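You operate a simulated robot arm through the tools that you are given. There is no shell and no other tool. Be economical: measure what you need, move in short steps, check, and stop when the job is done.

The job below is to be done with a simulated two-armed robot. You get a single attempt, and the scene is never put back.

TASK
Deburr the steel block and fit the blue key in its keyway.
Fine: clamp the block first; rub the burr off with the stone and put the stone back; tighten the lock knob after the key. Set down upright: flat stone. What is to be rubbed or washed off counts as gone when no trace of it is left.
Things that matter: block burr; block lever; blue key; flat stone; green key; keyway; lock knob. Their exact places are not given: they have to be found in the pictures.

It is judged by the outcome, as a careful person would: the job done as asked, and still so three seconds after it is handed in. It fails if anything else is knocked over, pushed out of place, dropped, spilled or broken.

THE ROBOT
Two 7-joint arms with two-finger parallel grippers on one trunk, on a base that drives. Base frame: it is fixed to the floor where the robot stands at the start and does not move with it; the origin is under the middle of the robot, x ahead of it, y to its left, z up. Readings come in mm, degrees, newtons and seconds.
The left shoulder is at the start at [60, 147, 543], the right one opposite. With the tool pointing down near the work surface each hand reaches from about 100 to 560 mm from the robot's upright axis, wherever it stands, measured 20 degrees to its own side. Places, roughly: block burr [600, -100, 1000]; block lever [500, -100, 900]; keyway [600, -200, 900]; lock knob [600, -300, 900]. Payload 3.43 kg a hand.
The tool frame of a hand sits at the grasp point between the pads (the TCP): z along the fingers, y along the line on which they close. The tips reach 30 mm beyond it. The gripper opens to 94 mm. The fingers are 28 mm wide and 10 mm thick; the gripper's body (50 by 96 mm) begins 55 mm behind the TCP.
Orientation is told as [roll, pitch, yaw] about the base's x, y, z axes, in that order, counted from this pose: with the fingers straight down and closing along the base's y, the tool's x points along the base's -x, its y along +y and its z along -z.

THE INTERFACE
- The arms move only by the tool nudge_tool. It takes "left_motion", "right_motion" or both (then of equal length, played together; a hand with none holds still); each is a list of rows, each a list of 3 entries, a list of its own where there are three numbers: the shift along the tool's x, y, z in mm, then the turn, a rotation vector about the tool's x, y, z in rad, then the gripper command, from -1 (fully open) to 1 (shut), values between in proportion. In form: [[[tx, ty, tz], [wx, wy, wz], claw], ...]. A call has 1 to 20 rows; each row shifts and turns the commanded pose from where the row before left it, along the tool's axes as they then stand. A row lasts 0.2 s, in which the tool goes at most 50 mm and 8.6 degrees; a call with a longer step from one row to the next is refused whole, and so is a gripper value outside its range. Where a pose cannot be reached the arm comes as near as it can. A force on the tool above 60 N (or 10 N above the force at the start of the call, whichever is more), or a blocked arm, ends the call early, and 0.2 s more pass. Each finger travels about 72 mm/s and halts on what it meets, pressing with about 22 N; the grip force reading is that of the motor and also rises with nothing between the fingers. The clock runs only during rows and for 0.2 s after the last one: add rows that do not move to give the fingers time. The reply holds the time, the measured pose of the TCP, the force on the tool along the base axes, the opening and the grip force, in the units named above and with some noise, with the torque about the TCP (base axes, N m) and any sound that the robot's microphone picked up.
- Cameras (640 x 400 px; columns grow to the right, rows downward): "scene" is now at [59.9, -4.2, 1187.7]; the picture's right is [-0.04, -1.00, 0.00], its down [-0.48, 0.02, -0.88] and it looks along [0.88, -0.03, -0.48] (base axes); focal length 253 px, centre (320, 200). "left" rides on the left gripper at [76, -14, -103] in its tool frame; the picture's right is [0.18, 0.98, 0.00], its down [-0.75, 0.14, -0.64] and it looks along [-0.63, 0.12, 0.77] (tool axes); focal length 243 px, centre (320, 200). "right" rides on the right gripper at [76, 14, -102] in its tool frame; the picture's right is [-0.18, 0.98, 0.00], its down [-0.75, -0.14, -0.64] and it looks along [-0.63, -0.12, 0.77] (tool axes); focal length 243 px, centre (320, 200).
- capture(camera): a new picture of that camera. No time passes.
- move_column(by): slides the trunk up (or, below 0, down) by that many mm; the arms and the scene camera ride with it, the base frame stays. It gives what a move gives, with no picture.
- base_move(legs): drives the robot by 1 to 6 legs, each [ahead, left, turn to the left] in mm, mm and degrees, along the robot's own axes; the way and the turn of a leg run together, so that a leg with both is an arc; at most 1500 mm and 180 degrees a leg. The arms and the cameras ride along, it lands a little off, and it stops where it bumps. It gives what a move gives.
- aim_head(pan, tilt): turns the head with the scene camera to pan (to the left, within 86 degrees either way) and tilt (down, from -29 to 69), counted from straight ahead of the robot. It gives what a move gives.
- locate(camera, pixels): there is no depth. For up to 12 entries [column, row, z] of the newest picture of that camera ("zoom" is the newest enlarged one), the place [x, y] in the base frame at which the ray of that pixel passes the height z, good to about 2 mm. No time passes.
- close_up(camera, box): a new picture of the part [left, top, right, bottom] of that camera's present view, enlarged. No time passes.
- job_done(): hands the job in; it is judged then, once.

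Go step by step. Measure first, check grasps and placings, and put right what went wrong. The budget is 80 turns and 78 pictures, counting those below and the enlarged ones. Unless the task says otherwise, let go and move clear before handing in, and close with one line.

The tools are called after "Request:" as name(argument=value, ...) on one line, values as JSON. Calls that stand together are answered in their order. nudge_tool: Moves the arms, as the interface text tells. Its arguments: {"type":"object","properties":{"left_motion":{"type":"array","items":{"type":"array"}},"right_motion":{"type":"array","items":{"type":"array"}}},"required":[]} The other tools are called the same way: move_column (by) slides the trunk up or down; base_move (legs) drives the base; aim_head (pan, tilt) turns the head that bears the scene camera; capture (camera) takes a picture; locate (camera, pixels) gives the place at which the rays of pixels pass given heights; close_up (camera, box) takes an enlarged picture of a part of a camera's view; job_done () hands the job in.

At the start:

```text
clock: 0.0
left_eef_pos: [298.1, 92.9, 999.9]
left_tcp_rot: [-0.1, -0.1, 0.0]
left_contact_force: [0.5, 0.1, -0.5]
left_wrist_torque: [-0.01, -0.01, 0.01]
left_opening: 93.8
left_grip_force: 0.0
right_eef_pos: [299.6, -235.3, 999.4]
right_tcp_rot: [0.0, 0.0, 0.1]
right_contact_force: [-0.1, 0.7, 0.6]
right_wrist_torque: [-0.02, 0.01, 0.01]
right_opening: 93.9
right_grip_force: 0.1
trunk travel left (down, up): [-250.0, 0.0]
robot x, y, heading: [1.3, 2.0, 0.2]
head pan, tilt: [-2.1, 28.6]
```

scene: 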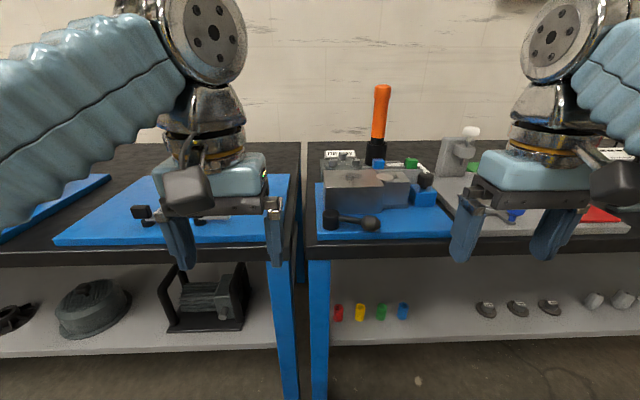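
right: 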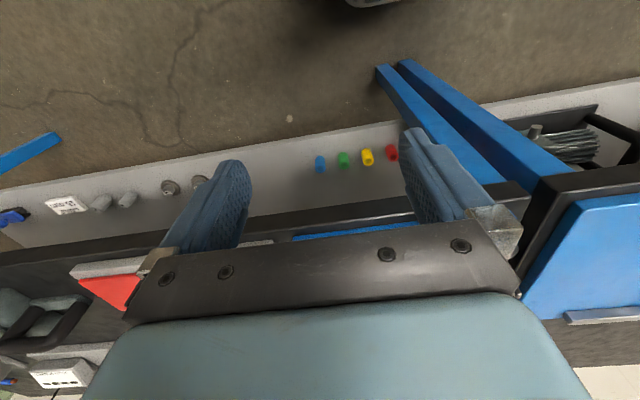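
left: 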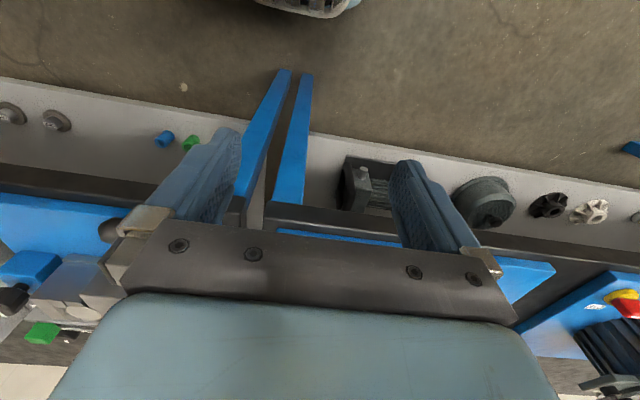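

The scene picture shows a vise-like fixture around (370,190) with an orange-handled item, keys blue (378,162) and green (411,163). I enlarge that area.

Request:
close_up(camera="scene", box=[300, 130, 460, 250])

Request:
close_up(camera="scene", box=[420, 110, 640, 250])

```text
3.33 times, centred on (380, 190) of scene
```

zoom: 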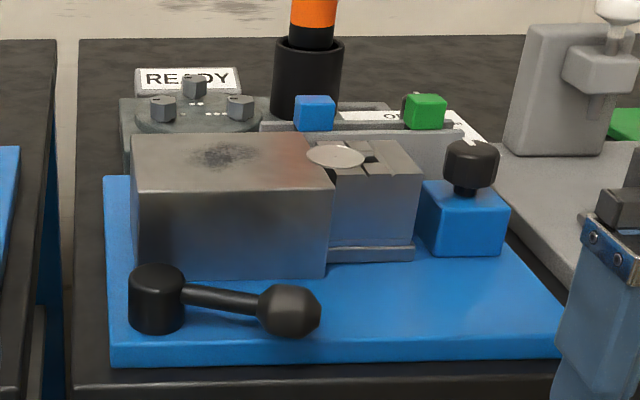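

```text
2.86 times, centred on (530, 180) of scene
```

zoom: 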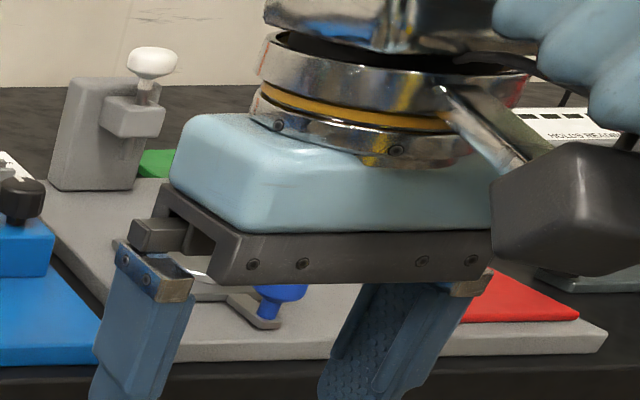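

The block has its dark burr patch on top, a front lever, a knob on a blue stand; the stone isn't clear yet. I measure some points and swing the right hand out of view.

Request:
locate(camera="scene", pixels=[[380, 247, 850], [380, 240, 880], [340, 262, 850], [370, 350, 400], [370, 350, 500], [355, 175, 930], [378, 162, 930]])

Request:
nudge_tool(right_motion=[[[20, -40, 0], [0, 0, 0], -1], [[20, -40, 0], [0, 0, 0], -1], [[20, -40, 0], [0, 0, 0], -1], [[20, -40, 0], [0, 0, 0], -1], [[20, -20, 0], [0, 0, 0], -1]])

Request:
capture(camera="scene")

Request:
capture(camera="left")

```text
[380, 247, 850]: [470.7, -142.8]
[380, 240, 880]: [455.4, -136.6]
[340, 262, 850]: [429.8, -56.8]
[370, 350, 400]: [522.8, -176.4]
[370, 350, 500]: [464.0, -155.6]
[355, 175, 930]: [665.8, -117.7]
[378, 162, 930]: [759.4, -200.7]
```

```text
clock: 1.2
left_eef_pos: [297.8, 92.4, 1000.1]
left_tcp_rot: [0.0, -0.1, 0.1]
left_contact_force: [0.1, -0.6, -0.1]
left_wrist_torque: [-0.03, -0.01, 0.0]
left_opening: 94.2
left_grip_force: 0.0
right_eef_pos: [198.6, -415.1, 997.3]
right_tcp_rot: [0.0, 0.0, 0.0]
right_contact_force: [-0.6, 0.0, 0.1]
right_wrist_torque: [-0.01, -0.02, 0.03]
right_opening: 94.1
right_grip_force: 0.2
trunk travel left (down, up): [-250.0, 0.0]
robot x, y, heading: [2.6, 2.1, 0.3]
head pan, tilt: [-2.1, 28.6]
```

```text
72 pictures are left
```

scene: 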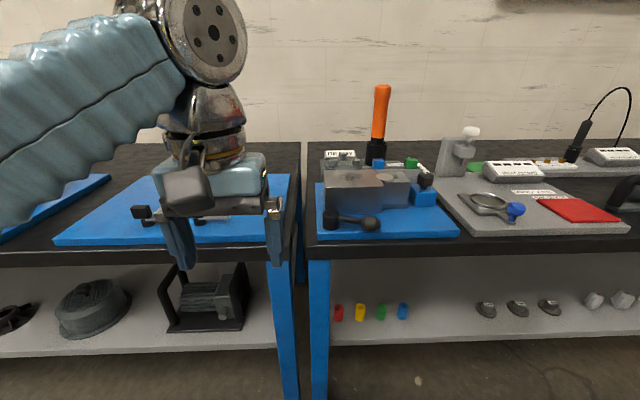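

```text
71 pictures are left
```

left: 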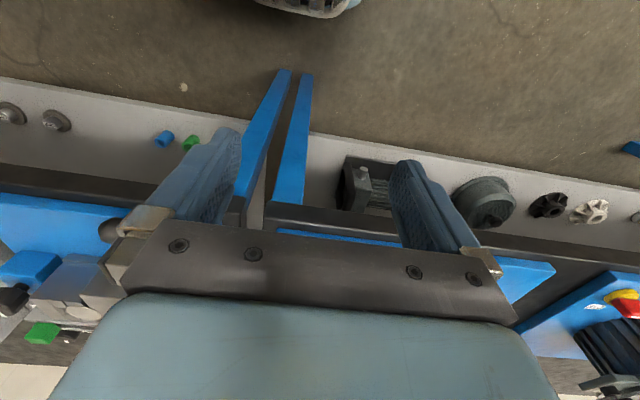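

The right side is now clear, and the orange-handled tool at (381,110) stands tall behind the block. I drive 150 mm closer and tilt the head for a better look.

Request:
base_move(legs=[[150, 0, 0]])

Request:
aim_head(pan=-15, tilt=38)

Request:
capture(camera="scene")

```text
clock: 2.6
left_eef_pos: [451.2, 92.9, 999.3]
left_tcp_rot: [-0.2, -0.2, 0.2]
left_contact_force: [-0.2, -0.2, 0.7]
left_wrist_torque: [0.02, -0.05, 0.0]
left_opening: 94.1
left_grip_force: 0.1
right_eef_pos: [352.2, -415.0, 997.8]
right_tcp_rot: [-0.1, 0.0, 0.0]
right_contact_force: [-0.1, -0.1, -0.8]
right_wrist_torque: [-0.02, 0.0, 0.01]
right_opening: 93.9
right_grip_force: 0.1
trunk travel left (down, up): [-250.0, 0.0]
robot x, y, heading: [154.6, -3.5, 0.0]
head pan, tilt: [-2.1, 28.6]
```

```text
clock: 3.3
left_eef_pos: [451.7, 92.1, 1000.1]
left_tcp_rot: [0.0, -0.1, 0.0]
left_contact_force: [0.2, -0.9, -0.6]
left_wrist_torque: [0.02, 0.02, -0.03]
left_opening: 94.1
left_grip_force: 0.1
right_eef_pos: [352.7, -414.4, 997.4]
right_tcp_rot: [0.0, 0.0, 0.0]
right_contact_force: [-0.2, -0.4, -0.2]
right_wrist_torque: [-0.01, 0.03, 0.03]
right_opening: 94.0
right_grip_force: 0.0
trunk travel left (down, up): [-250.0, 0.0]
robot x, y, heading: [155.3, 1.5, 0.0]
head pan, tilt: [-15.0, 38.0]
```

```text
70 pictures are left
```

scene: 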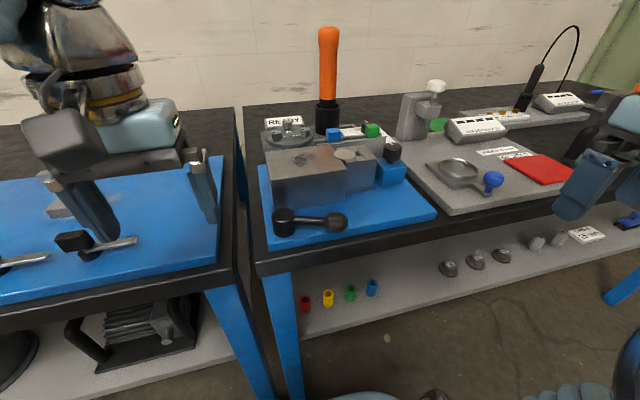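

Request:
close_up(camera="scene", box=[250, 90, 440, 245])

Request:
close_up(camera="scene", box=[320, 110, 420, 195])

Request:
close_up(camera="scene", box=[400, 70, 600, 210])

```text
2.58 times, centred on (345, 168) of scene
```

zoom: 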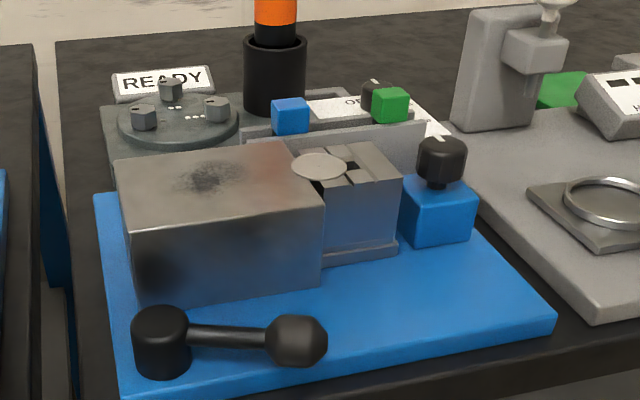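

```text
4.71 times, centred on (370, 152) of scene
```

zoom: 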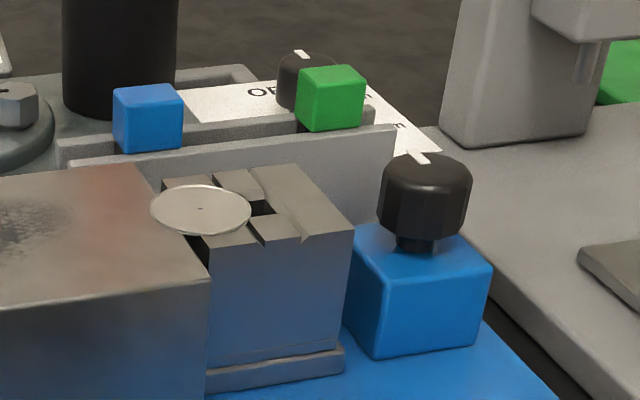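

```text
2.86 times, centred on (500, 140) of scene
```

zoom: 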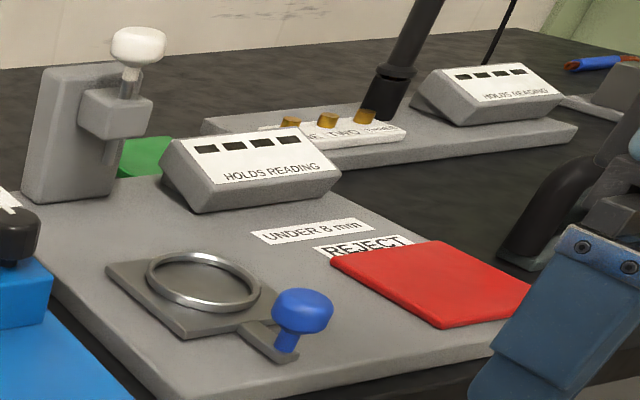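

The orange-handled tool in the black cup is probably the flat stone; I bring the right-hand camera overhead for a top view.

Request:
nudge_tool(right_motion=[[[0, 0, -35], [0, 0, 0], -1], [[0, 0, -35], [0, 0, 0], -1], [[0, 0, -35], [0, 0, 0], -1], [[-23, 33, 0], [0, 0, 0], -1], [[-23, 33, 0], [0, 0, 0], -1], [[-23, 33, 0], [0, 0, 0], -1], [[-23, 33, 0], [0, 0, 0], -1], [[-23, 33, 0], [0, 0, 0], -1], [[-23, 33, 0], [0, 0, 0], -1], [[-23, 33, 0], [0, 0, 0], -1]])

Request:
capture(camera="right")

```text
clock: 5.5
left_eef_pos: [450.9, 91.9, 998.9]
left_tcp_rot: [0.0, -0.1, 0.1]
left_contact_force: [0.3, -0.1, 0.1]
left_wrist_torque: [-0.02, -0.03, -0.04]
left_opening: 93.9
left_grip_force: 0.1
right_eef_pos: [524.7, -185.6, 1001.0]
right_tcp_rot: [0.0, -0.1, -0.1]
right_contact_force: [-0.5, -0.5, 0.2]
right_wrist_torque: [0.02, 0.01, -0.05]
right_opening: 94.0
right_grip_force: 0.0
right hand out of reach, approached as far as the arm can: row 1, 2, 3, 6
trunk travel left (down, up): [-250.0, 0.0]
robot x, y, heading: [151.8, -0.5, -0.3]
head pan, tilt: [-15.0, 38.0]
```

```text
66 pictures are left
```

right: 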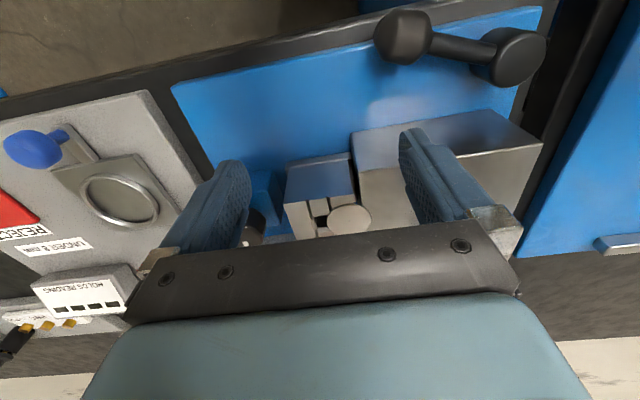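

The hand can rise no further than about z 1000, but the view shows the block, keyway and disc at (348,217). I compare rays from both cameras to get heights.

Request:
locate(camera="right", pixels=[[348, 217, 880], [348, 217, 900], [348, 217, 920], [348, 217, 940], [543, 143, 900], [543, 143, 920], [543, 143, 940], [415, 42, 860], [415, 42, 880], [415, 42, 900]])

Request:
locate(camera="scene", pixels=[[344.5, 154, 880], [344.5, 154, 900], [344.5, 154, 920], [344.5, 154, 940], [273.3, 180.4, 900], [273.3, 180.4, 920], [273.3, 180.4, 940], [337, 222, 860], [337, 222, 880], [337, 222, 900]])

Request:
close_up(camera="right", box=[240, 100, 420, 245])

```text
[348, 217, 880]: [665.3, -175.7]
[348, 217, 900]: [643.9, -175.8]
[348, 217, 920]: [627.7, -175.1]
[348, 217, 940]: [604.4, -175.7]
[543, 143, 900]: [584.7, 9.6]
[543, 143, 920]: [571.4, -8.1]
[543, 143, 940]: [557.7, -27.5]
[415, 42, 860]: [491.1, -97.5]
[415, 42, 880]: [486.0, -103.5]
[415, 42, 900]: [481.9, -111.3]
```

```text
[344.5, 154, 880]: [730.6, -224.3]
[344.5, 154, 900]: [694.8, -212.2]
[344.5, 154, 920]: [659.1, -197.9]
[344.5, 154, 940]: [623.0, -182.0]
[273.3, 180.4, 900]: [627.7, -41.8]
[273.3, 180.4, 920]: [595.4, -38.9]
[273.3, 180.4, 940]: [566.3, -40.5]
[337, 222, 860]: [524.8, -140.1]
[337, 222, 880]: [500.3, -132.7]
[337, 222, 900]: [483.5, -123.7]
```

```text
2.76 times, centred on (330, 172) of right
```

zoom: 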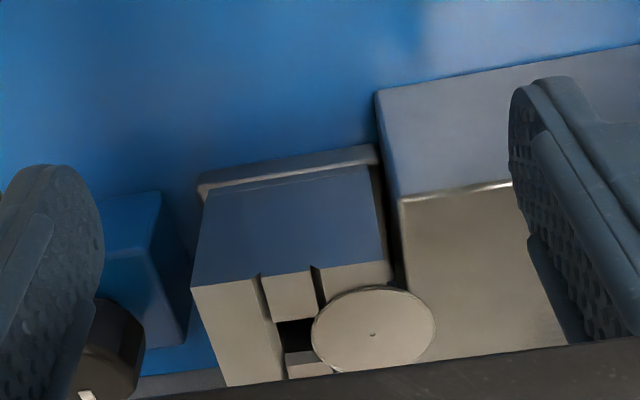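

Rays agree at about z 950 for the block top and z 960 for the disc. I locate more points (keys, knob, stone, burr) in the present scene view.

Request:
locate(camera="scene", pixels=[[333.3, 134.6, 940], [333.3, 134.6, 960], [333.3, 134.6, 980], [371.4, 130, 940], [371.4, 130, 960], [345.8, 170, 950], [338, 150, 950], [329, 120, 960], [328, 30, 1100], [393, 151, 940], [302, 160, 950], [265, 150, 950]])

Request:
aim_head(pan=-18, tilt=50)

Request:
close_up(camera="scene", box=[220, 60, 420, 190])

```text
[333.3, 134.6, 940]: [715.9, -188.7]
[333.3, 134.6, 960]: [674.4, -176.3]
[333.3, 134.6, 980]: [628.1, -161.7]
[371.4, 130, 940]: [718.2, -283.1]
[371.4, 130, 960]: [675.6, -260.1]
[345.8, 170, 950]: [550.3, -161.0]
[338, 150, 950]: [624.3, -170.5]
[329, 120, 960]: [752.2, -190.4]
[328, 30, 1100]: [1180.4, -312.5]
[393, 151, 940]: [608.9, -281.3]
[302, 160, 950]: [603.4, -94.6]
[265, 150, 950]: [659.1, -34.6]
```

```text
clock: 6.3
left_eef_pos: [451.3, 93.7, 1000.5]
left_tcp_rot: [-0.1, -0.1, 0.2]
left_contact_force: [0.3, 1.2, -0.4]
left_wrist_torque: [-0.01, -0.03, -0.02]
left_opening: 93.9
left_grip_force: 0.0
right_eef_pos: [523.9, -184.8, 1000.8]
right_tcp_rot: [0.1, -0.2, 0.0]
right_contact_force: [-0.1, 0.5, 0.8]
right_wrist_torque: [0.01, -0.01, 0.0]
right_opening: 93.7
right_grip_force: 0.1
trunk travel left (down, up): [-250.0, 0.0]
robot x, y, heading: [155.7, -2.6, 0.0]
head pan, tilt: [-18.0, 50.0]
```

```text
3.08 times, centred on (320, 125) of scene
```

zoom: 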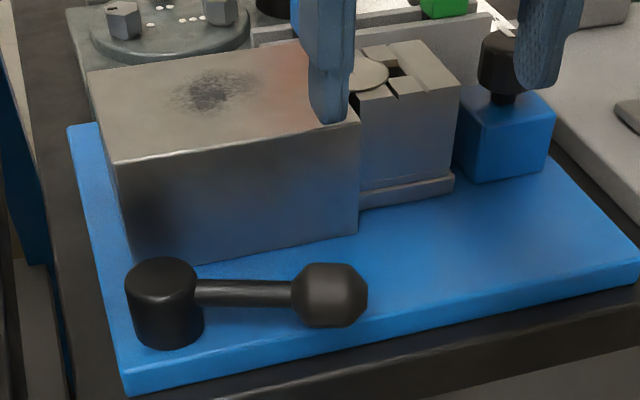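

The block front edge is parallel to y (x≈550, y −39 to −161, top 950). Now I locate the lever (pivot zoom (163,270), ball (330,295)) by comparing both views.

Request:
locate(camera="zoom", pixels=[[330, 295, 880], [330, 295, 900], [330, 295, 920], [163, 272, 880], [163, 272, 900], [163, 272, 920], [125, 390, 850], [635, 280, 850], [355, 230, 870], [163, 340, 870], [505, 100, 920], [510, 130, 900]])

Request:
locate(camera="right", pixels=[[402, 36, 880], [402, 36, 900], [402, 36, 920], [518, 42, 880], [518, 42, 900], [518, 42, 920], [170, 84, 850], [170, 84, 870]])

Request:
close_up(camera="right", box=[340, 0, 580, 150])

```text
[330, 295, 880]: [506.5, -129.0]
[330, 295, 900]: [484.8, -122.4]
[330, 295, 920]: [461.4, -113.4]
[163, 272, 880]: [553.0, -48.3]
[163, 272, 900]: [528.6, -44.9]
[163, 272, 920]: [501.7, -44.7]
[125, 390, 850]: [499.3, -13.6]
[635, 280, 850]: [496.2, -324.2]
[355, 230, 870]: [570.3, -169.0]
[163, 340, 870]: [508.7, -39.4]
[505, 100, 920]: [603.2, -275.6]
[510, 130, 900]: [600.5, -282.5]
```

```text
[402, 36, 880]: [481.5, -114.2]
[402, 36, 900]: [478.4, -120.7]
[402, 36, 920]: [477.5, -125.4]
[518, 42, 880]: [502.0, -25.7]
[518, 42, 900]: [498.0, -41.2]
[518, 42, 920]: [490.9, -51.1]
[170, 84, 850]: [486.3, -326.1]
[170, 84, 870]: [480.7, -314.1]
```

```text
2.67 times, centred on (460, 75) of right
```

zoom: 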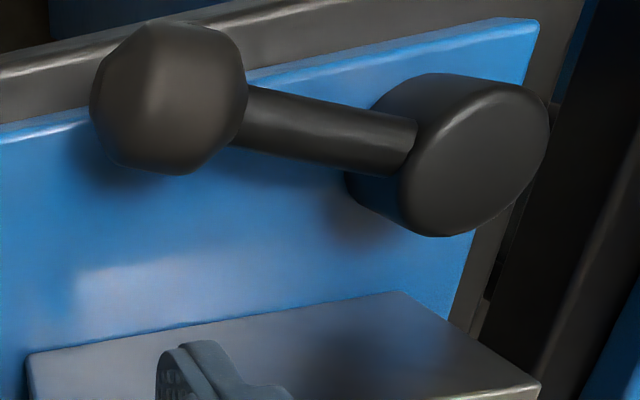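

The lever ball sits at about (481,−120,903) and its pivot at (503,−45); the only free swing is clockwise toward the robot. I close the right fingers and lower them between ball and block.

Request:
nudge_tool(right_motion=[[[4, 33, 0], [0, 0, 0], 1], [[4, 33, 0], [0, 0, 0], 1], [[0, 0, 0], [0, 0, 0], 1], [[0, 0, 0], [0, 0, 0], 1], [[0, 0, 20], [0, 0, 0], 1], [[0, 0, 20], [0, 0, 0], 1], [[0, 0, 20], [0, 0, 0], 1], [[0, 0, 20], [0, 0, 0], 1]])

Request:
close_up(camera="scene", box=[220, 60, 420, 190])

```text
clock: 8.1
left_eef_pos: [451.8, 93.2, 999.7]
left_tcp_rot: [-0.2, -0.1, 0.1]
left_contact_force: [-0.6, -0.4, -0.6]
left_wrist_torque: [0.0, -0.01, -0.02]
left_opening: 94.1
left_grip_force: 0.1
right_eef_pos: [517.9, -120.7, 921.6]
right_tcp_rot: [0.1, 0.0, 0.1]
right_contact_force: [0.4, -0.1, 0.1]
right_wrist_torque: [-0.02, 0.01, -0.01]
right_opening: 0.2
right_grip_force: 22.2
trunk travel left (down, up): [-250.0, 0.0]
robot x, y, heading: [149.6, 2.5, 0.0]
head pan, tilt: [-18.0, 50.0]
```

```text
3.08 times, centred on (320, 125) of scene
```

zoom: 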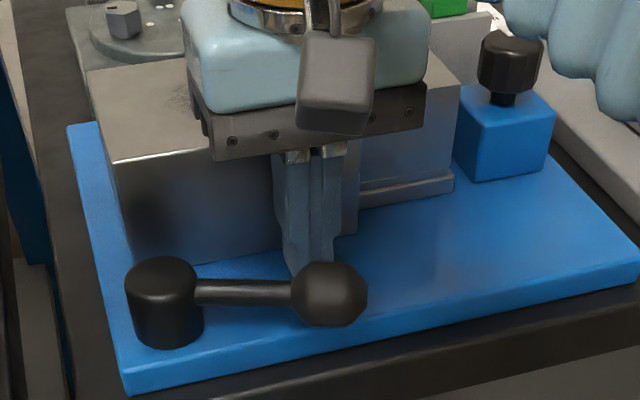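

The fingers are behind the ball as planned. I push toward the robot along the arc.

Request:
nudge_tool(right_motion=[[[7, 0, 0], [0, 0, 0], 1], [[7, 0, 0], [0, 0, 0], 1], [[7, 1, 0], [0, 0, 0], 1], [[7, 1, 0], [0, 0, 0], 1], [[7, 2, 0], [0, 0, 0], 1]])

Request:
close_up(camera="scene", box=[220, 60, 420, 190])

```text
clock: 8.8
left_eef_pos: [455.2, 93.0, 998.6]
left_tcp_rot: [-0.1, 0.0, 0.1]
left_contact_force: [0.2, -0.4, -0.3]
left_wrist_torque: [0.01, -0.01, -0.05]
left_opening: 93.9
left_grip_force: 0.0
right_eef_pos: [509.6, -121.0, 922.0]
right_tcp_rot: [0.2, -1.3, -0.2]
right_contact_force: [29.4, 5.6, -2.2]
right_wrist_torque: [0.5, -0.52, -0.1]
right_opening: 0.0
right_grip_force: 21.8
trunk travel left (down, up): [-250.0, 0.0]
robot x, y, heading: [154.8, -2.9, 0.2]
head pan, tilt: [-18.0, 50.0]
stopped in row 3 (right hand): the force on the tool passed its limit at 68 N (the readings are from after the stop); the commanded pose is now the measured one
```

```text
3.08 times, centred on (320, 125) of scene
```

zoom: 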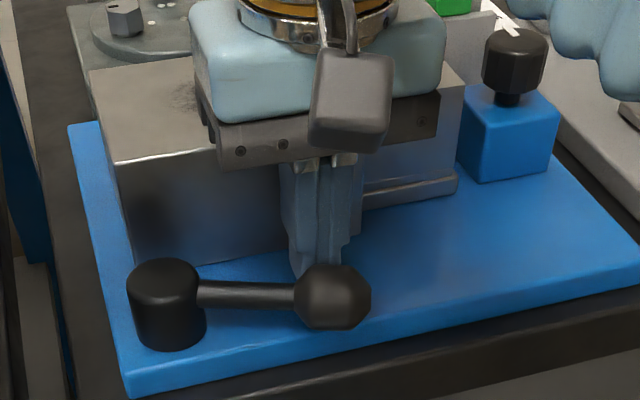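

Toward the robot it is blocked (68 N, lever unmoved in picture), so I lift over and try pushing the ball from the front toward the block.

Request:
nudge_tool(right_motion=[[[-4, 0, 0], [0, 0, 0], 1], [[0, 0, -25], [0, 0, 0], 1], [[0, 0, -25], [0, 0, 0], 1], [[25, 0, 0], [0, 0, 0], 1], [[25, 0, 0], [0, 0, 0], 1], [[20, 0, 0], [0, 0, 0], 1], [[0, 0, 25], [0, 0, 0], 1], [[0, 0, 25], [0, 0, 0], 1], [[-5, 0, 0], [0, 0, 0], 1], [[-5, 0, 0], [0, 0, 0], 1], [[-5, 0, 0], [0, 0, 0], 1], [[-5, 0, 0], [0, 0, 0], 1], [[-5, 0, 0], [0, 0, 0], 1]])

Request:
close_up(camera="scene", box=[220, 60, 420, 190])

```text
clock: 11.6
left_eef_pos: [452.8, 92.5, 1000.3]
left_tcp_rot: [-0.1, -0.1, 0.1]
left_contact_force: [0.0, -1.0, 0.1]
left_wrist_torque: [0.0, 0.0, -0.02]
left_opening: 94.2
left_grip_force: 0.0
right_eef_pos: [464.7, -120.5, 920.6]
right_tcp_rot: [0.1, -1.2, -0.1]
right_contact_force: [0.1, 0.4, -0.2]
right_wrist_torque: [0.0, -0.01, 0.02]
right_opening: 0.1
right_grip_force: 21.9
trunk travel left (down, up): [-250.0, 0.0]
robot x, y, heading: [153.7, 4.4, -0.1]
head pan, tilt: [-18.0, 50.0]
```

```text
3.08 times, centred on (320, 125) of scene
```

zoom: 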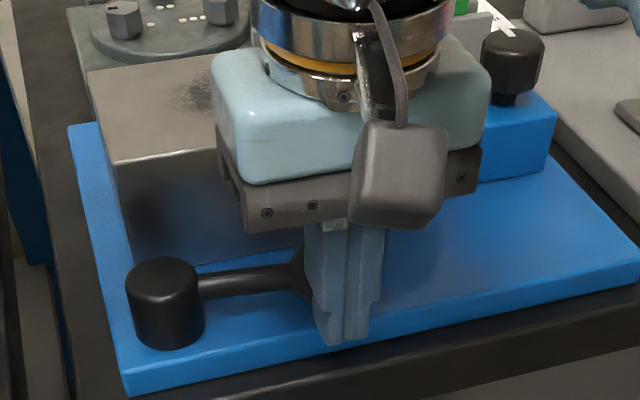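

The lever has turned a little with no resistance. I keep pushing toward the block.

Request:
nudge_tool(right_motion=[[[-5, 0, 0], [0, 0, 0], 1], [[-5, 0, 0], [0, 0, 0], 1], [[-5, 0, 0], [0, 0, 0], 1], [[-5, 0, 0], [0, 0, 0], 1], [[-5, 0, 0], [0, 0, 0], 1], [[-5, 0, 0], [0, 0, 0], 1], [[-5, 0, 0], [0, 0, 0], 1], [[-5, 0, 0], [0, 0, 0], 1]])

Request:
close_up(camera="scene", box=[220, 60, 420, 190])

```text
clock: 13.4
left_eef_pos: [451.1, 92.9, 999.3]
left_tcp_rot: [-0.1, -0.2, 0.1]
left_contact_force: [-0.3, 0.1, 0.0]
left_wrist_torque: [0.0, -0.01, 0.01]
left_opening: 94.1
left_grip_force: 0.0
right_eef_pos: [502.9, -120.5, 922.4]
right_tcp_rot: [0.0, -1.1, -0.2]
right_contact_force: [-9.2, -0.9, -0.1]
right_wrist_torque: [-0.03, 0.2, 0.04]
right_opening: 0.0
right_grip_force: 21.6
trunk travel left (down, up): [-250.0, 0.0]
robot x, y, heading: [155.9, -1.5, 0.3]
head pan, tilt: [-18.0, 50.0]
```

```text
3.08 times, centred on (320, 125) of scene
```

zoom: 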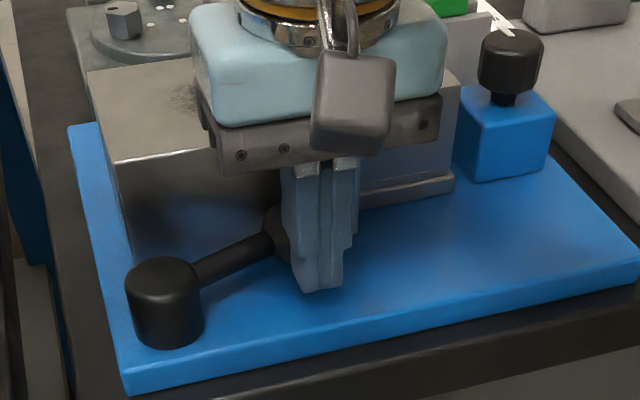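

The lever follows with 9 N. I continue in small steps until the stop.

Request:
nudge_tool(right_motion=[[[-4, 0, 0], [0, 0, 0], 1], [[-4, 0, 0], [0, 0, 0], 1], [[-4, 0, 0], [0, 0, 0], 1], [[-4, 0, 0], [0, 0, 0], 1]])

Request:
close_up(camera="scene", box=[220, 60, 420, 190])

```text
clock: 14.0
left_eef_pos: [447.4, 93.0, 1000.0]
left_tcp_rot: [0.0, -0.2, 0.0]
left_contact_force: [0.4, 0.1, -0.2]
left_wrist_torque: [0.0, 0.0, -0.05]
left_opening: 94.1
left_grip_force: 0.1
right_eef_pos: [504.4, -120.8, 924.0]
right_tcp_rot: [-0.2, -0.3, 0.3]
right_contact_force: [-27.1, -5.7, 1.5]
right_wrist_torque: [-0.41, 0.49, -0.08]
right_opening: 0.0
right_grip_force: 22.2
trunk travel left (down, up): [-250.0, 0.0]
robot x, y, heading: [155.3, -0.8, -0.2]
head pan, tilt: [-18.0, 50.0]
stopped in row 3 (right hand): the force on the tool passed its limit at 65 N (the readings are from after the stop); the commanded pose is now the measured one
```

```text
3.08 times, centred on (320, 125) of scene
```

zoom: 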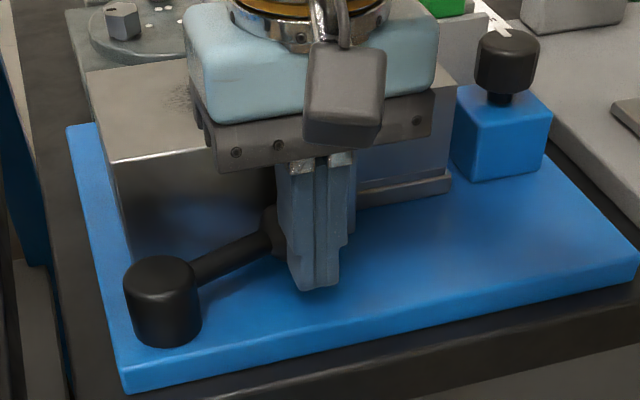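

The lever reached a firm stop against 65 N after ~40°, so I take it as clamped. I withdraw up and back and look at the whole scene.

Request:
nudge_tool(right_motion=[[[10, 0, 0], [0, 0, 0], 1], [[10, -5, -20], [0, 0, 0], 1], [[0, -10, -30], [0, 0, 0], 1], [[10, -30, -25], [0, 0, 0], 1], [[20, -40, 0], [0, 0, 0], 1], [[20, -40, 0], [0, 0, 0], -1], [[20, -40, 0], [0, 0, 0], -1], [[20, -40, 0], [0, 0, 0], -1], [[20, -40, 0], [0, 0, 0], -1], [[20, -40, 0], [0, 0, 0], -1]])

Request:
aim_head(pan=-15, tilt=38)

Request:
capture(camera="scene")

Request:
close_up(camera="scene", box=[250, 20, 400, 240])

```text
clock: 16.2
left_eef_pos: [451.6, 92.0, 999.7]
left_tcp_rot: [-0.2, -0.1, 0.1]
left_contact_force: [0.6, -0.2, -0.4]
left_wrist_torque: [0.0, -0.04, -0.02]
left_opening: 93.9
left_grip_force: 0.0
right_eef_pos: [357.6, -403.7, 995.7]
right_tcp_rot: [-0.1, -0.3, 0.2]
right_contact_force: [1.2, 0.1, -0.4]
right_wrist_torque: [0.0, 0.01, 0.01]
right_opening: 94.0
right_grip_force: 0.1
right hand out of reach, approached as far as the arm can: row 4
trunk travel left (down, up): [-250.0, 0.0]
robot x, y, heading: [151.7, 1.0, 0.4]
head pan, tilt: [-18.0, 50.0]
```

```text
clock: 17.0
left_eef_pos: [450.6, 93.5, 999.5]
left_tcp_rot: [-0.1, -0.1, 0.0]
left_contact_force: [-0.6, 0.3, -0.3]
left_wrist_torque: [0.02, -0.03, -0.01]
left_opening: 94.2
left_grip_force: 0.0
right_eef_pos: [357.4, -402.6, 995.3]
right_tcp_rot: [-0.1, -0.4, 0.2]
right_contact_force: [-0.1, 0.3, 0.6]
right_wrist_torque: [-0.01, -0.02, 0.02]
right_opening: 93.9
right_grip_force: 0.1
trunk travel left (down, up): [-250.0, 0.0]
robot x, y, heading: [153.9, 2.4, 0.1]
head pan, tilt: [-15.0, 38.0]
```

```text
57 pictures are left
```

scene: 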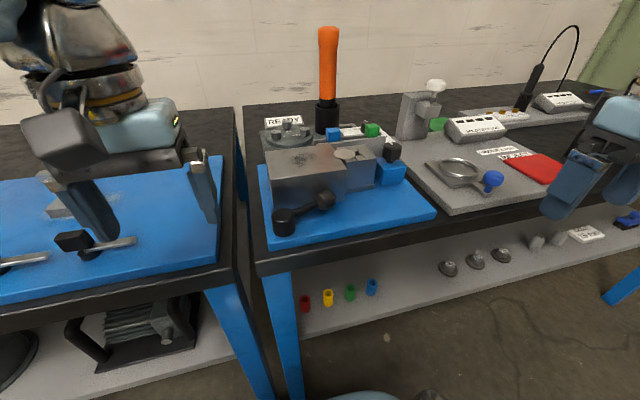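

```text
1.82 times, centred on (325, 130) of scene
```

zoom: 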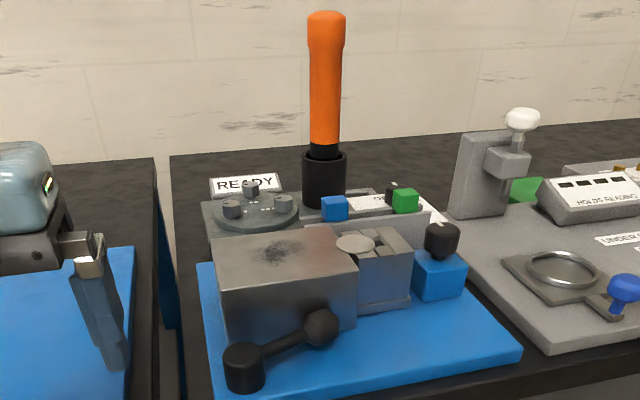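

The block and lever look clamped. Something grey lies on the left mat at (65,210), which may be the flat stone, so I look left with the left hand moved aside.

Request:
nudge_tool(left_motion=[[[30, 25, 0], [0, 0, 0], -1], [[30, 25, 0], [0, 0, 0], -1], [[30, 25, 0], [0, 0, 0], -1], [[30, 25, 0], [0, 0, 0], -1], [[20, 25, 0], [0, 0, 0], -1]])

Request:
aim_head(pan=10, tilt=40)

Request:
capture(camera="scene")

Request:
capture(camera="left")

```text
clock: 18.2
left_eef_pos: [420.9, 118.2, 999.8]
left_tcp_rot: [-0.1, -0.1, 0.1]
left_contact_force: [0.8, -0.3, -0.3]
left_wrist_torque: [0.0, 0.01, 0.01]
left_opening: 93.8
left_grip_force: 0.0
left hand out of reach, approached as far as the arm can: row 2, 3, 4, 5
right_eef_pos: [357.0, -404.5, 996.7]
right_tcp_rot: [-0.1, -0.4, 0.2]
right_contact_force: [0.5, -0.1, 0.4]
right_wrist_torque: [0.04, -0.01, 0.01]
right_opening: 94.0
right_grip_force: 0.0
trunk travel left (down, up): [-250.0, 0.0]
robot x, y, heading: [152.8, 2.5, 0.4]
head pan, tilt: [-15.0, 38.0]
```

```text
clock: 19.1
left_eef_pos: [421.5, 117.4, 999.6]
left_tcp_rot: [-0.2, -0.1, 0.1]
left_contact_force: [-0.8, 0.3, 0.5]
left_wrist_torque: [0.0, 0.02, -0.01]
left_opening: 94.0
left_grip_force: 0.0
right_eef_pos: [357.7, -403.9, 996.5]
right_tcp_rot: [-0.2, -0.5, 0.2]
right_contact_force: [-0.5, 0.3, -0.2]
right_wrist_torque: [0.02, 0.01, -0.01]
right_opening: 94.1
right_grip_force: 0.0
trunk travel left (down, up): [-250.0, 0.0]
robot x, y, heading: [152.7, 1.3, -0.0]
head pan, tilt: [10.0, 40.0]
```

```text
55 pictures are left
```

scene: 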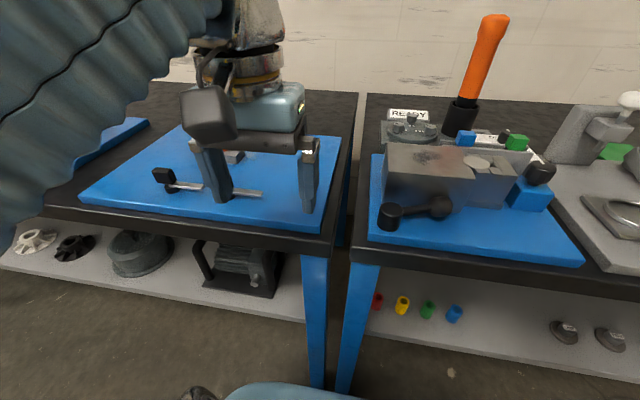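

```text
54 pictures are left
```

left: 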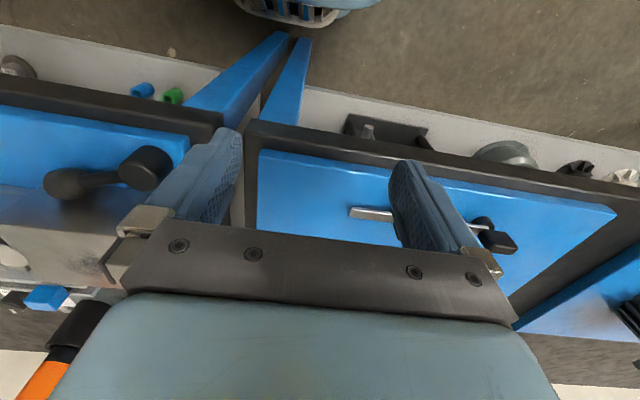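

On the left mat is a handle with a bar (165,178) and a block behind the fingers; I enlarge this area.

Request:
close_up(camera="scene", box=[80, 110, 340, 240])

Request:
close_up(camera="scene", box=[370, 100, 560, 230])

```text
2.46 times, centred on (210, 175) of scene
```

zoom: 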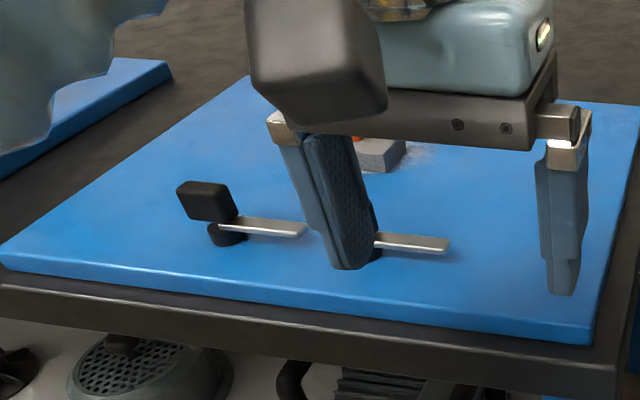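

```text
3.08 times, centred on (465, 165) of scene
```

zoom: 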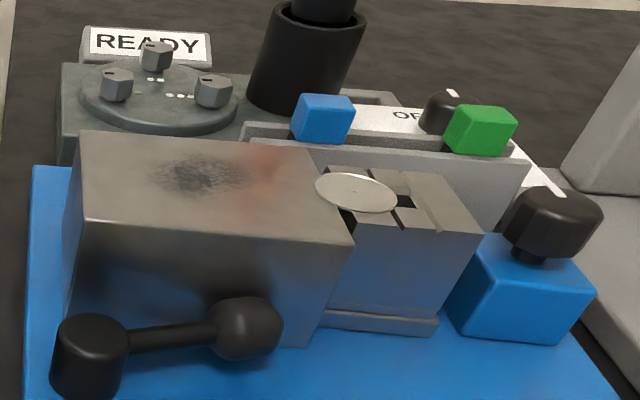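

A grey block with something orange at zoom (375,155) hides behind the left gripper. I shift the left hand right to clear the view.

Request:
nudge_tool(left_motion=[[[10, -30, 0], [0, 0, 0], -1], [[10, -30, 0], [0, 0, 0], -1], [[10, -30, 0], [0, 0, 0], -1], [[10, -30, 0], [0, 0, 0], -1]])

Request:
close_up(camera="scene", box=[80, 90, 360, 240])

Request:
capture(camera="left")

```text
clock: 20.1
left_eef_pos: [383.6, -2.3, 1002.8]
left_tcp_rot: [-0.1, -0.1, 0.1]
left_contact_force: [0.4, 0.6, 0.4]
left_wrist_torque: [0.03, -0.01, -0.03]
left_opening: 94.0
left_grip_force: 0.0
right_eef_pos: [357.8, -403.3, 995.5]
right_tcp_rot: [-0.1, -0.4, 0.3]
right_contact_force: [-0.6, -0.2, -0.2]
right_wrist_torque: [0.01, -0.02, 0.0]
right_opening: 93.6
right_grip_force: 0.0
trunk travel left (down, up): [-250.0, 0.0]
robot x, y, heading: [155.6, -1.9, -0.1]
head pan, tilt: [10.0, 40.0]
```

```text
2.29 times, centred on (220, 165) of scene
```

zoom: 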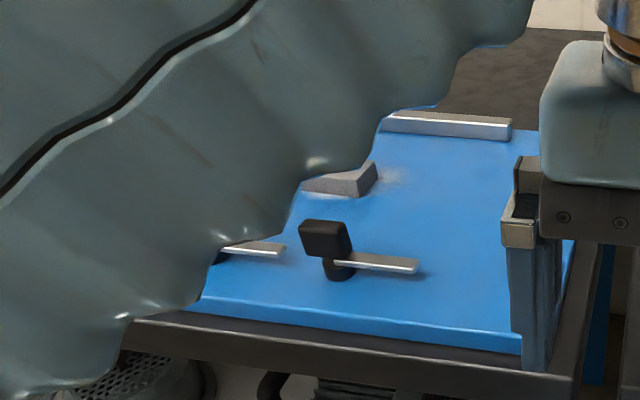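

```text
50 pictures are left
```

left: 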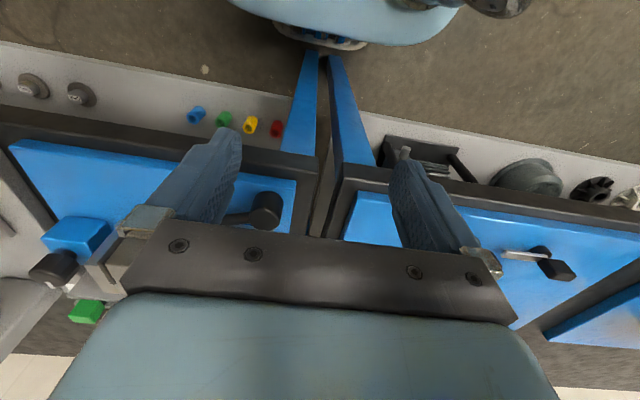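

I locate the grey block at zoom (345,180) and the disc, to decide how to view it.

Request:
locate(camera="zoom", pixels=[[345, 180, 880], [345, 180, 900], [375, 165, 880], [450, 125, 880], [335, 235, 900], [520, 345, 870]])

Request:
nudge_tool(left_motion=[[[-20, 30, 0], [0, 0, 0], -1], [[-30, 30, 0], [0, 0, 0], -1], [[-30, 30, 0], [0, 0, 0], -1], [[-30, 20, 0], [0, 0, 0], -1], [[-30, 0, 0], [0, 0, 0], -1]])

Request:
capture(camera="left")

```text
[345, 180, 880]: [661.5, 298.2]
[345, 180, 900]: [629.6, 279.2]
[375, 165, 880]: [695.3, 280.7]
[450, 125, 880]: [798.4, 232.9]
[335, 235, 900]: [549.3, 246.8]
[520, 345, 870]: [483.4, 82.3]
```

```text
clock: 21.3
left_eef_pos: [493.1, 109.0, 1003.3]
left_tcp_rot: [-0.1, -0.3, 0.1]
left_contact_force: [-0.6, 0.7, -0.1]
left_wrist_torque: [-0.03, 0.04, 0.01]
left_opening: 94.2
left_grip_force: 0.0
left hand out of reach, approached as far as the arm can: row 5
right_eef_pos: [357.8, -403.6, 996.7]
right_tcp_rot: [0.0, -0.4, 0.2]
right_contact_force: [0.7, 0.6, 0.4]
right_wrist_torque: [0.01, -0.01, 0.02]
right_opening: 93.8
right_grip_force: 0.1
trunk travel left (down, up): [-250.0, 0.0]
robot x, y, heading: [155.6, 2.2, 0.0]
head pan, tilt: [10.0, 40.0]
```

```text
49 pictures are left
```

left: 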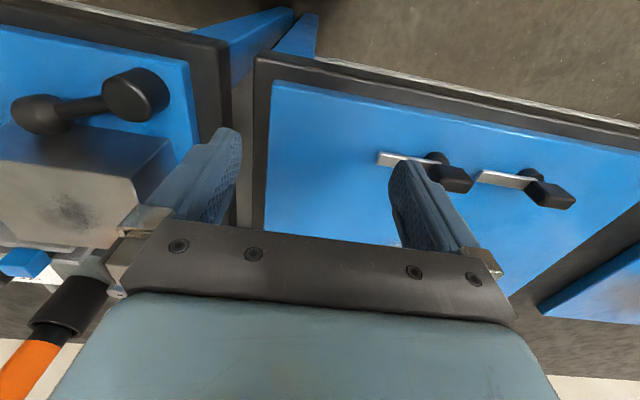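

Request:
aim_head(pan=22, tilt=36)

Request:
capture(camera="scene")

```text
clock: 22.0
left_eef_pos: [492.2, 109.3, 1003.3]
left_tcp_rot: [0.0, -0.3, 0.1]
left_contact_force: [1.6, -0.1, 0.1]
left_wrist_torque: [0.0, -0.05, 0.01]
left_opening: 94.1
left_grip_force: 0.1
right_eef_pos: [357.5, -404.8, 996.0]
right_tcp_rot: [-0.1, -0.3, 0.2]
right_contact_force: [0.0, -0.1, -0.6]
right_wrist_torque: [0.0, 0.02, -0.03]
right_opening: 94.0
right_grip_force: 0.0
trunk travel left (down, up): [-250.0, 0.0]
robot x, y, heading: [151.4, 2.5, -0.1]
head pan, tilt: [22.0, 36.0]
```

```text
48 pictures are left
```

scene: 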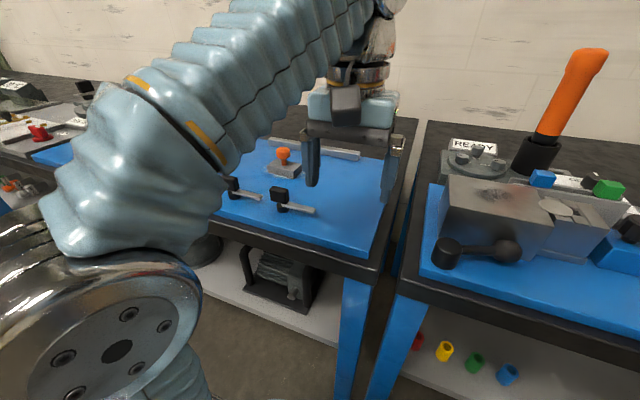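

Request:
close_up(camera="scene", box=[220, 130, 370, 230])

Request:
locate(camera="scene", pixels=[[283, 168, 880], [283, 155, 910], [283, 172, 870]])

```text
4.00 times, centred on (295, 180) of scene
```

zoom: 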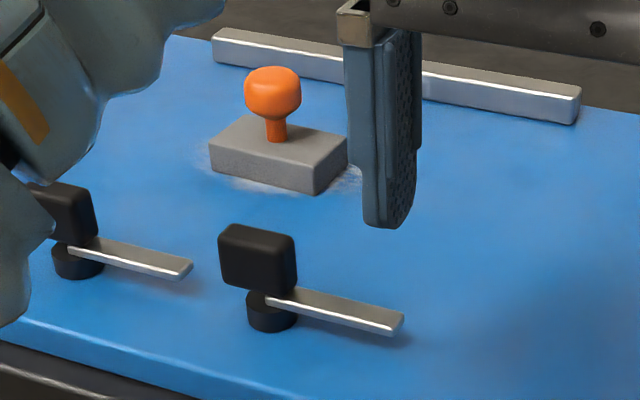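

```text
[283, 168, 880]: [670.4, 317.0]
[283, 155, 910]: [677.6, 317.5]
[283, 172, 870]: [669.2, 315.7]
```

The flat stone is the grey slab with the orange knob at scene (283,160), near (670,316) on the left mat. I drive left so that the left hand reaches it.

Request:
base_move(legs=[[0, 190, 0], [30, 0, 0]])

Request:
aim_head(pan=5, tilt=40)

Request:
capture(camera="scene")

Request:
capture(camera="left")

```text
clock: 24.0
left_eef_pos: [521.9, 298.7, 1002.9]
left_tcp_rot: [-0.1, -0.3, 0.0]
left_contact_force: [-0.2, 1.0, 0.9]
left_wrist_torque: [0.01, 0.0, 0.0]
left_opening: 94.0
left_grip_force: 0.1
right_eef_pos: [387.2, -213.0, 996.5]
right_tcp_rot: [-0.1, -0.5, 0.2]
right_contact_force: [-0.2, -0.1, 0.5]
right_wrist_torque: [-0.01, -0.03, 0.02]
right_opening: 93.9
right_grip_force: 0.1
trunk travel left (down, up): [-250.0, 0.0]
robot x, y, heading: [182.9, 189.9, -0.1]
head pan, tilt: [22.0, 36.0]
```

```text
clock: 24.8
left_eef_pos: [522.5, 299.1, 1002.8]
left_tcp_rot: [-0.1, -0.4, 0.1]
left_contact_force: [-0.2, -0.3, 0.2]
left_wrist_torque: [-0.01, 0.0, -0.02]
left_opening: 94.0
left_grip_force: 0.0
right_eef_pos: [389.9, -213.4, 995.0]
right_tcp_rot: [-0.2, -0.4, 0.2]
right_contact_force: [0.3, 0.5, 0.1]
right_wrist_torque: [-0.01, 0.01, -0.02]
right_opening: 93.9
right_grip_force: 0.1
trunk travel left (down, up): [-250.0, 0.0]
robot x, y, heading: [185.6, 191.8, 0.0]
head pan, tilt: [5.0, 40.0]
```

```text
46 pictures are left
```

scene: 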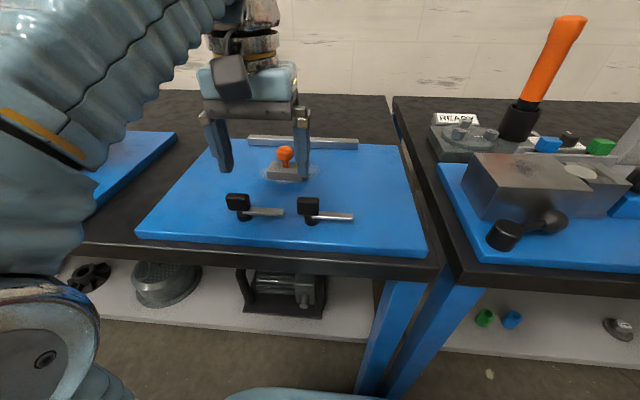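

```text
45 pictures are left
```

left: 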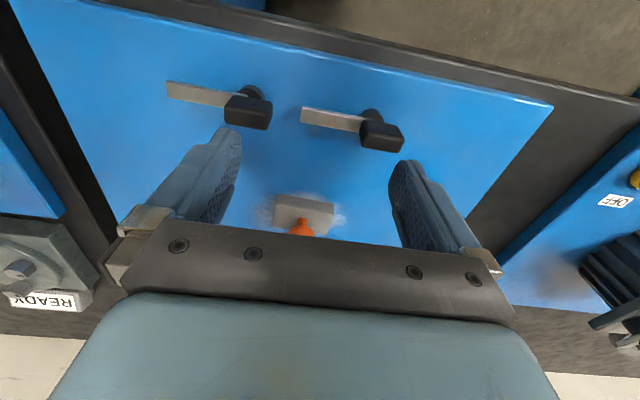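

The stone's knob is at (301,228) in the left view and (285,154) in the scene; I triangulate it.

Request:
locate(camera="left", pixels=[[301, 228, 890], [301, 228, 905], [301, 228, 920], [277, 195, 880], [334, 203, 880], [274, 224, 880]])

Request:
close_up(camera="scene", box=[240, 130, 330, 195])

Request:
locate(camera="scene", pixels=[[285, 154, 890], [285, 154, 905], [285, 154, 920], [267, 178, 865], [306, 180, 865], [267, 178, 855]])

```text
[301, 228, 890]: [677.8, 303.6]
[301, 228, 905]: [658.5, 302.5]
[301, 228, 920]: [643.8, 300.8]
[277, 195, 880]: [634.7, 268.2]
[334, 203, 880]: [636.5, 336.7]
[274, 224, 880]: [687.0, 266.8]
```

```text
6.15 times, centred on (285, 162) of scene
```

zoom: 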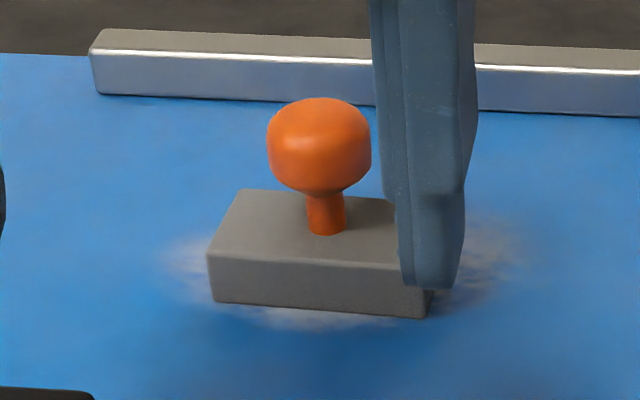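

```text
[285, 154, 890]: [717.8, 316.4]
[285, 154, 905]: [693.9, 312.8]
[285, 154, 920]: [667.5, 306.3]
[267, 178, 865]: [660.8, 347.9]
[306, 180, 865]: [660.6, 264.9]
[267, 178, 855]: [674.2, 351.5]
```

Triangulation puts the mat near z 885 and the knob near (650,304,930). I advance the open left hand around it at z 965 and check.

Request:
nudge_tool(left_motion=[[[0, 0, 20], [0, 0, 0], -1], [[0, 5, 18], [0, 0, 0], -1], [[-32, 0, 0], [0, 0, 0], -1], [[-32, 0, 0], [0, 0, 0], -1], [[-32, 0, 0], [0, 0, 0], -1], [[-30, 0, 0], [0, 0, 0], -1], [[0, 0, 0], [0, 0, 0], -1]])

Request:
close_up(camera="scene", box=[220, 90, 380, 200])

Request:
capture(camera="left")

```text
clock: 26.4
left_eef_pos: [652.9, 303.9, 966.1]
left_tcp_rot: [-0.1, -0.2, 0.0]
left_contact_force: [-0.4, 0.3, 0.1]
left_wrist_torque: [-0.01, 0.05, -0.01]
left_opening: 93.8
left_grip_force: 0.1
right_eef_pos: [388.2, -212.7, 996.9]
right_tcp_rot: [-0.1, -0.4, 0.2]
right_contact_force: [-0.1, -0.4, 0.3]
right_wrist_torque: [0.01, -0.03, 0.03]
right_opening: 94.0
right_grip_force: 0.0
trunk travel left (down, up): [-250.0, 0.0]
robot x, y, heading: [180.8, 193.3, -0.0]
head pan, tilt: [5.0, 40.0]
```

```text
3.64 times, centred on (300, 145) of scene
```

zoom: 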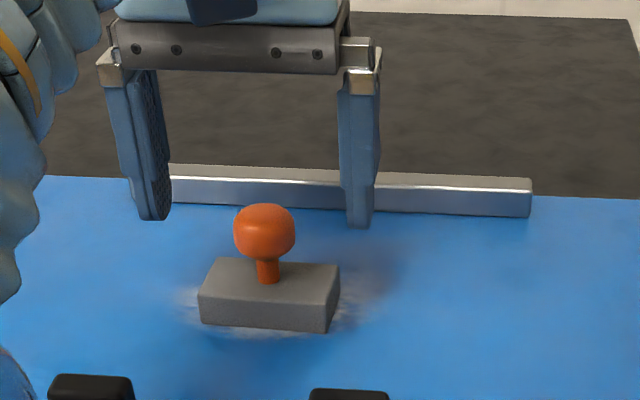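

```text
42 pictures are left
```

left: 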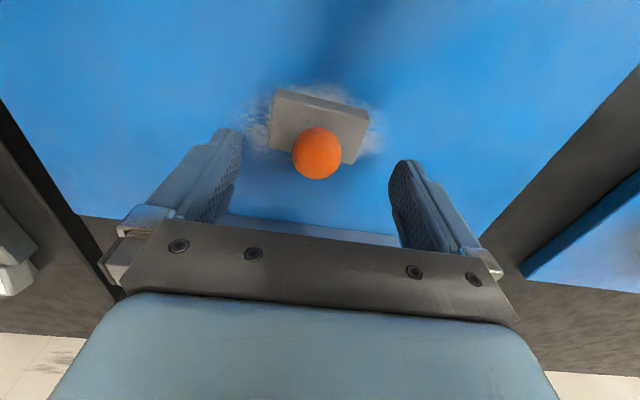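

Now the knob is fully visible at left (317,153) and zoom (264,231), and clearly lower/nearer than the fingers. I triangulate again.

Request:
locate(camera="left", pixels=[[317, 153, 880], [317, 153, 900], [317, 153, 920], [276, 90, 850], [368, 110, 850], [276, 90, 870], [368, 110, 870], [345, 163, 870]])

Request:
locate(camera="zoom", pixels=[[264, 231, 880], [264, 231, 900], [264, 231, 920], [203, 322, 850], [327, 332, 850], [203, 322, 870], [327, 332, 870]])

```text
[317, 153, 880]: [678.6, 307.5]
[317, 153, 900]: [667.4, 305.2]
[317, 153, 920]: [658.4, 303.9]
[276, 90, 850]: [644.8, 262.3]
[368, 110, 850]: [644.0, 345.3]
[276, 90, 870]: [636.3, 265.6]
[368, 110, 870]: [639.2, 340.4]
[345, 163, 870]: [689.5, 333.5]
```

```text
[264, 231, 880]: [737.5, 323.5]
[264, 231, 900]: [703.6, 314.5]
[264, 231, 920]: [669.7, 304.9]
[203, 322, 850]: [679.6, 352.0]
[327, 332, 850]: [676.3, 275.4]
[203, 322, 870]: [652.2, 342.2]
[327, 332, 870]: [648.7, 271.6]
```

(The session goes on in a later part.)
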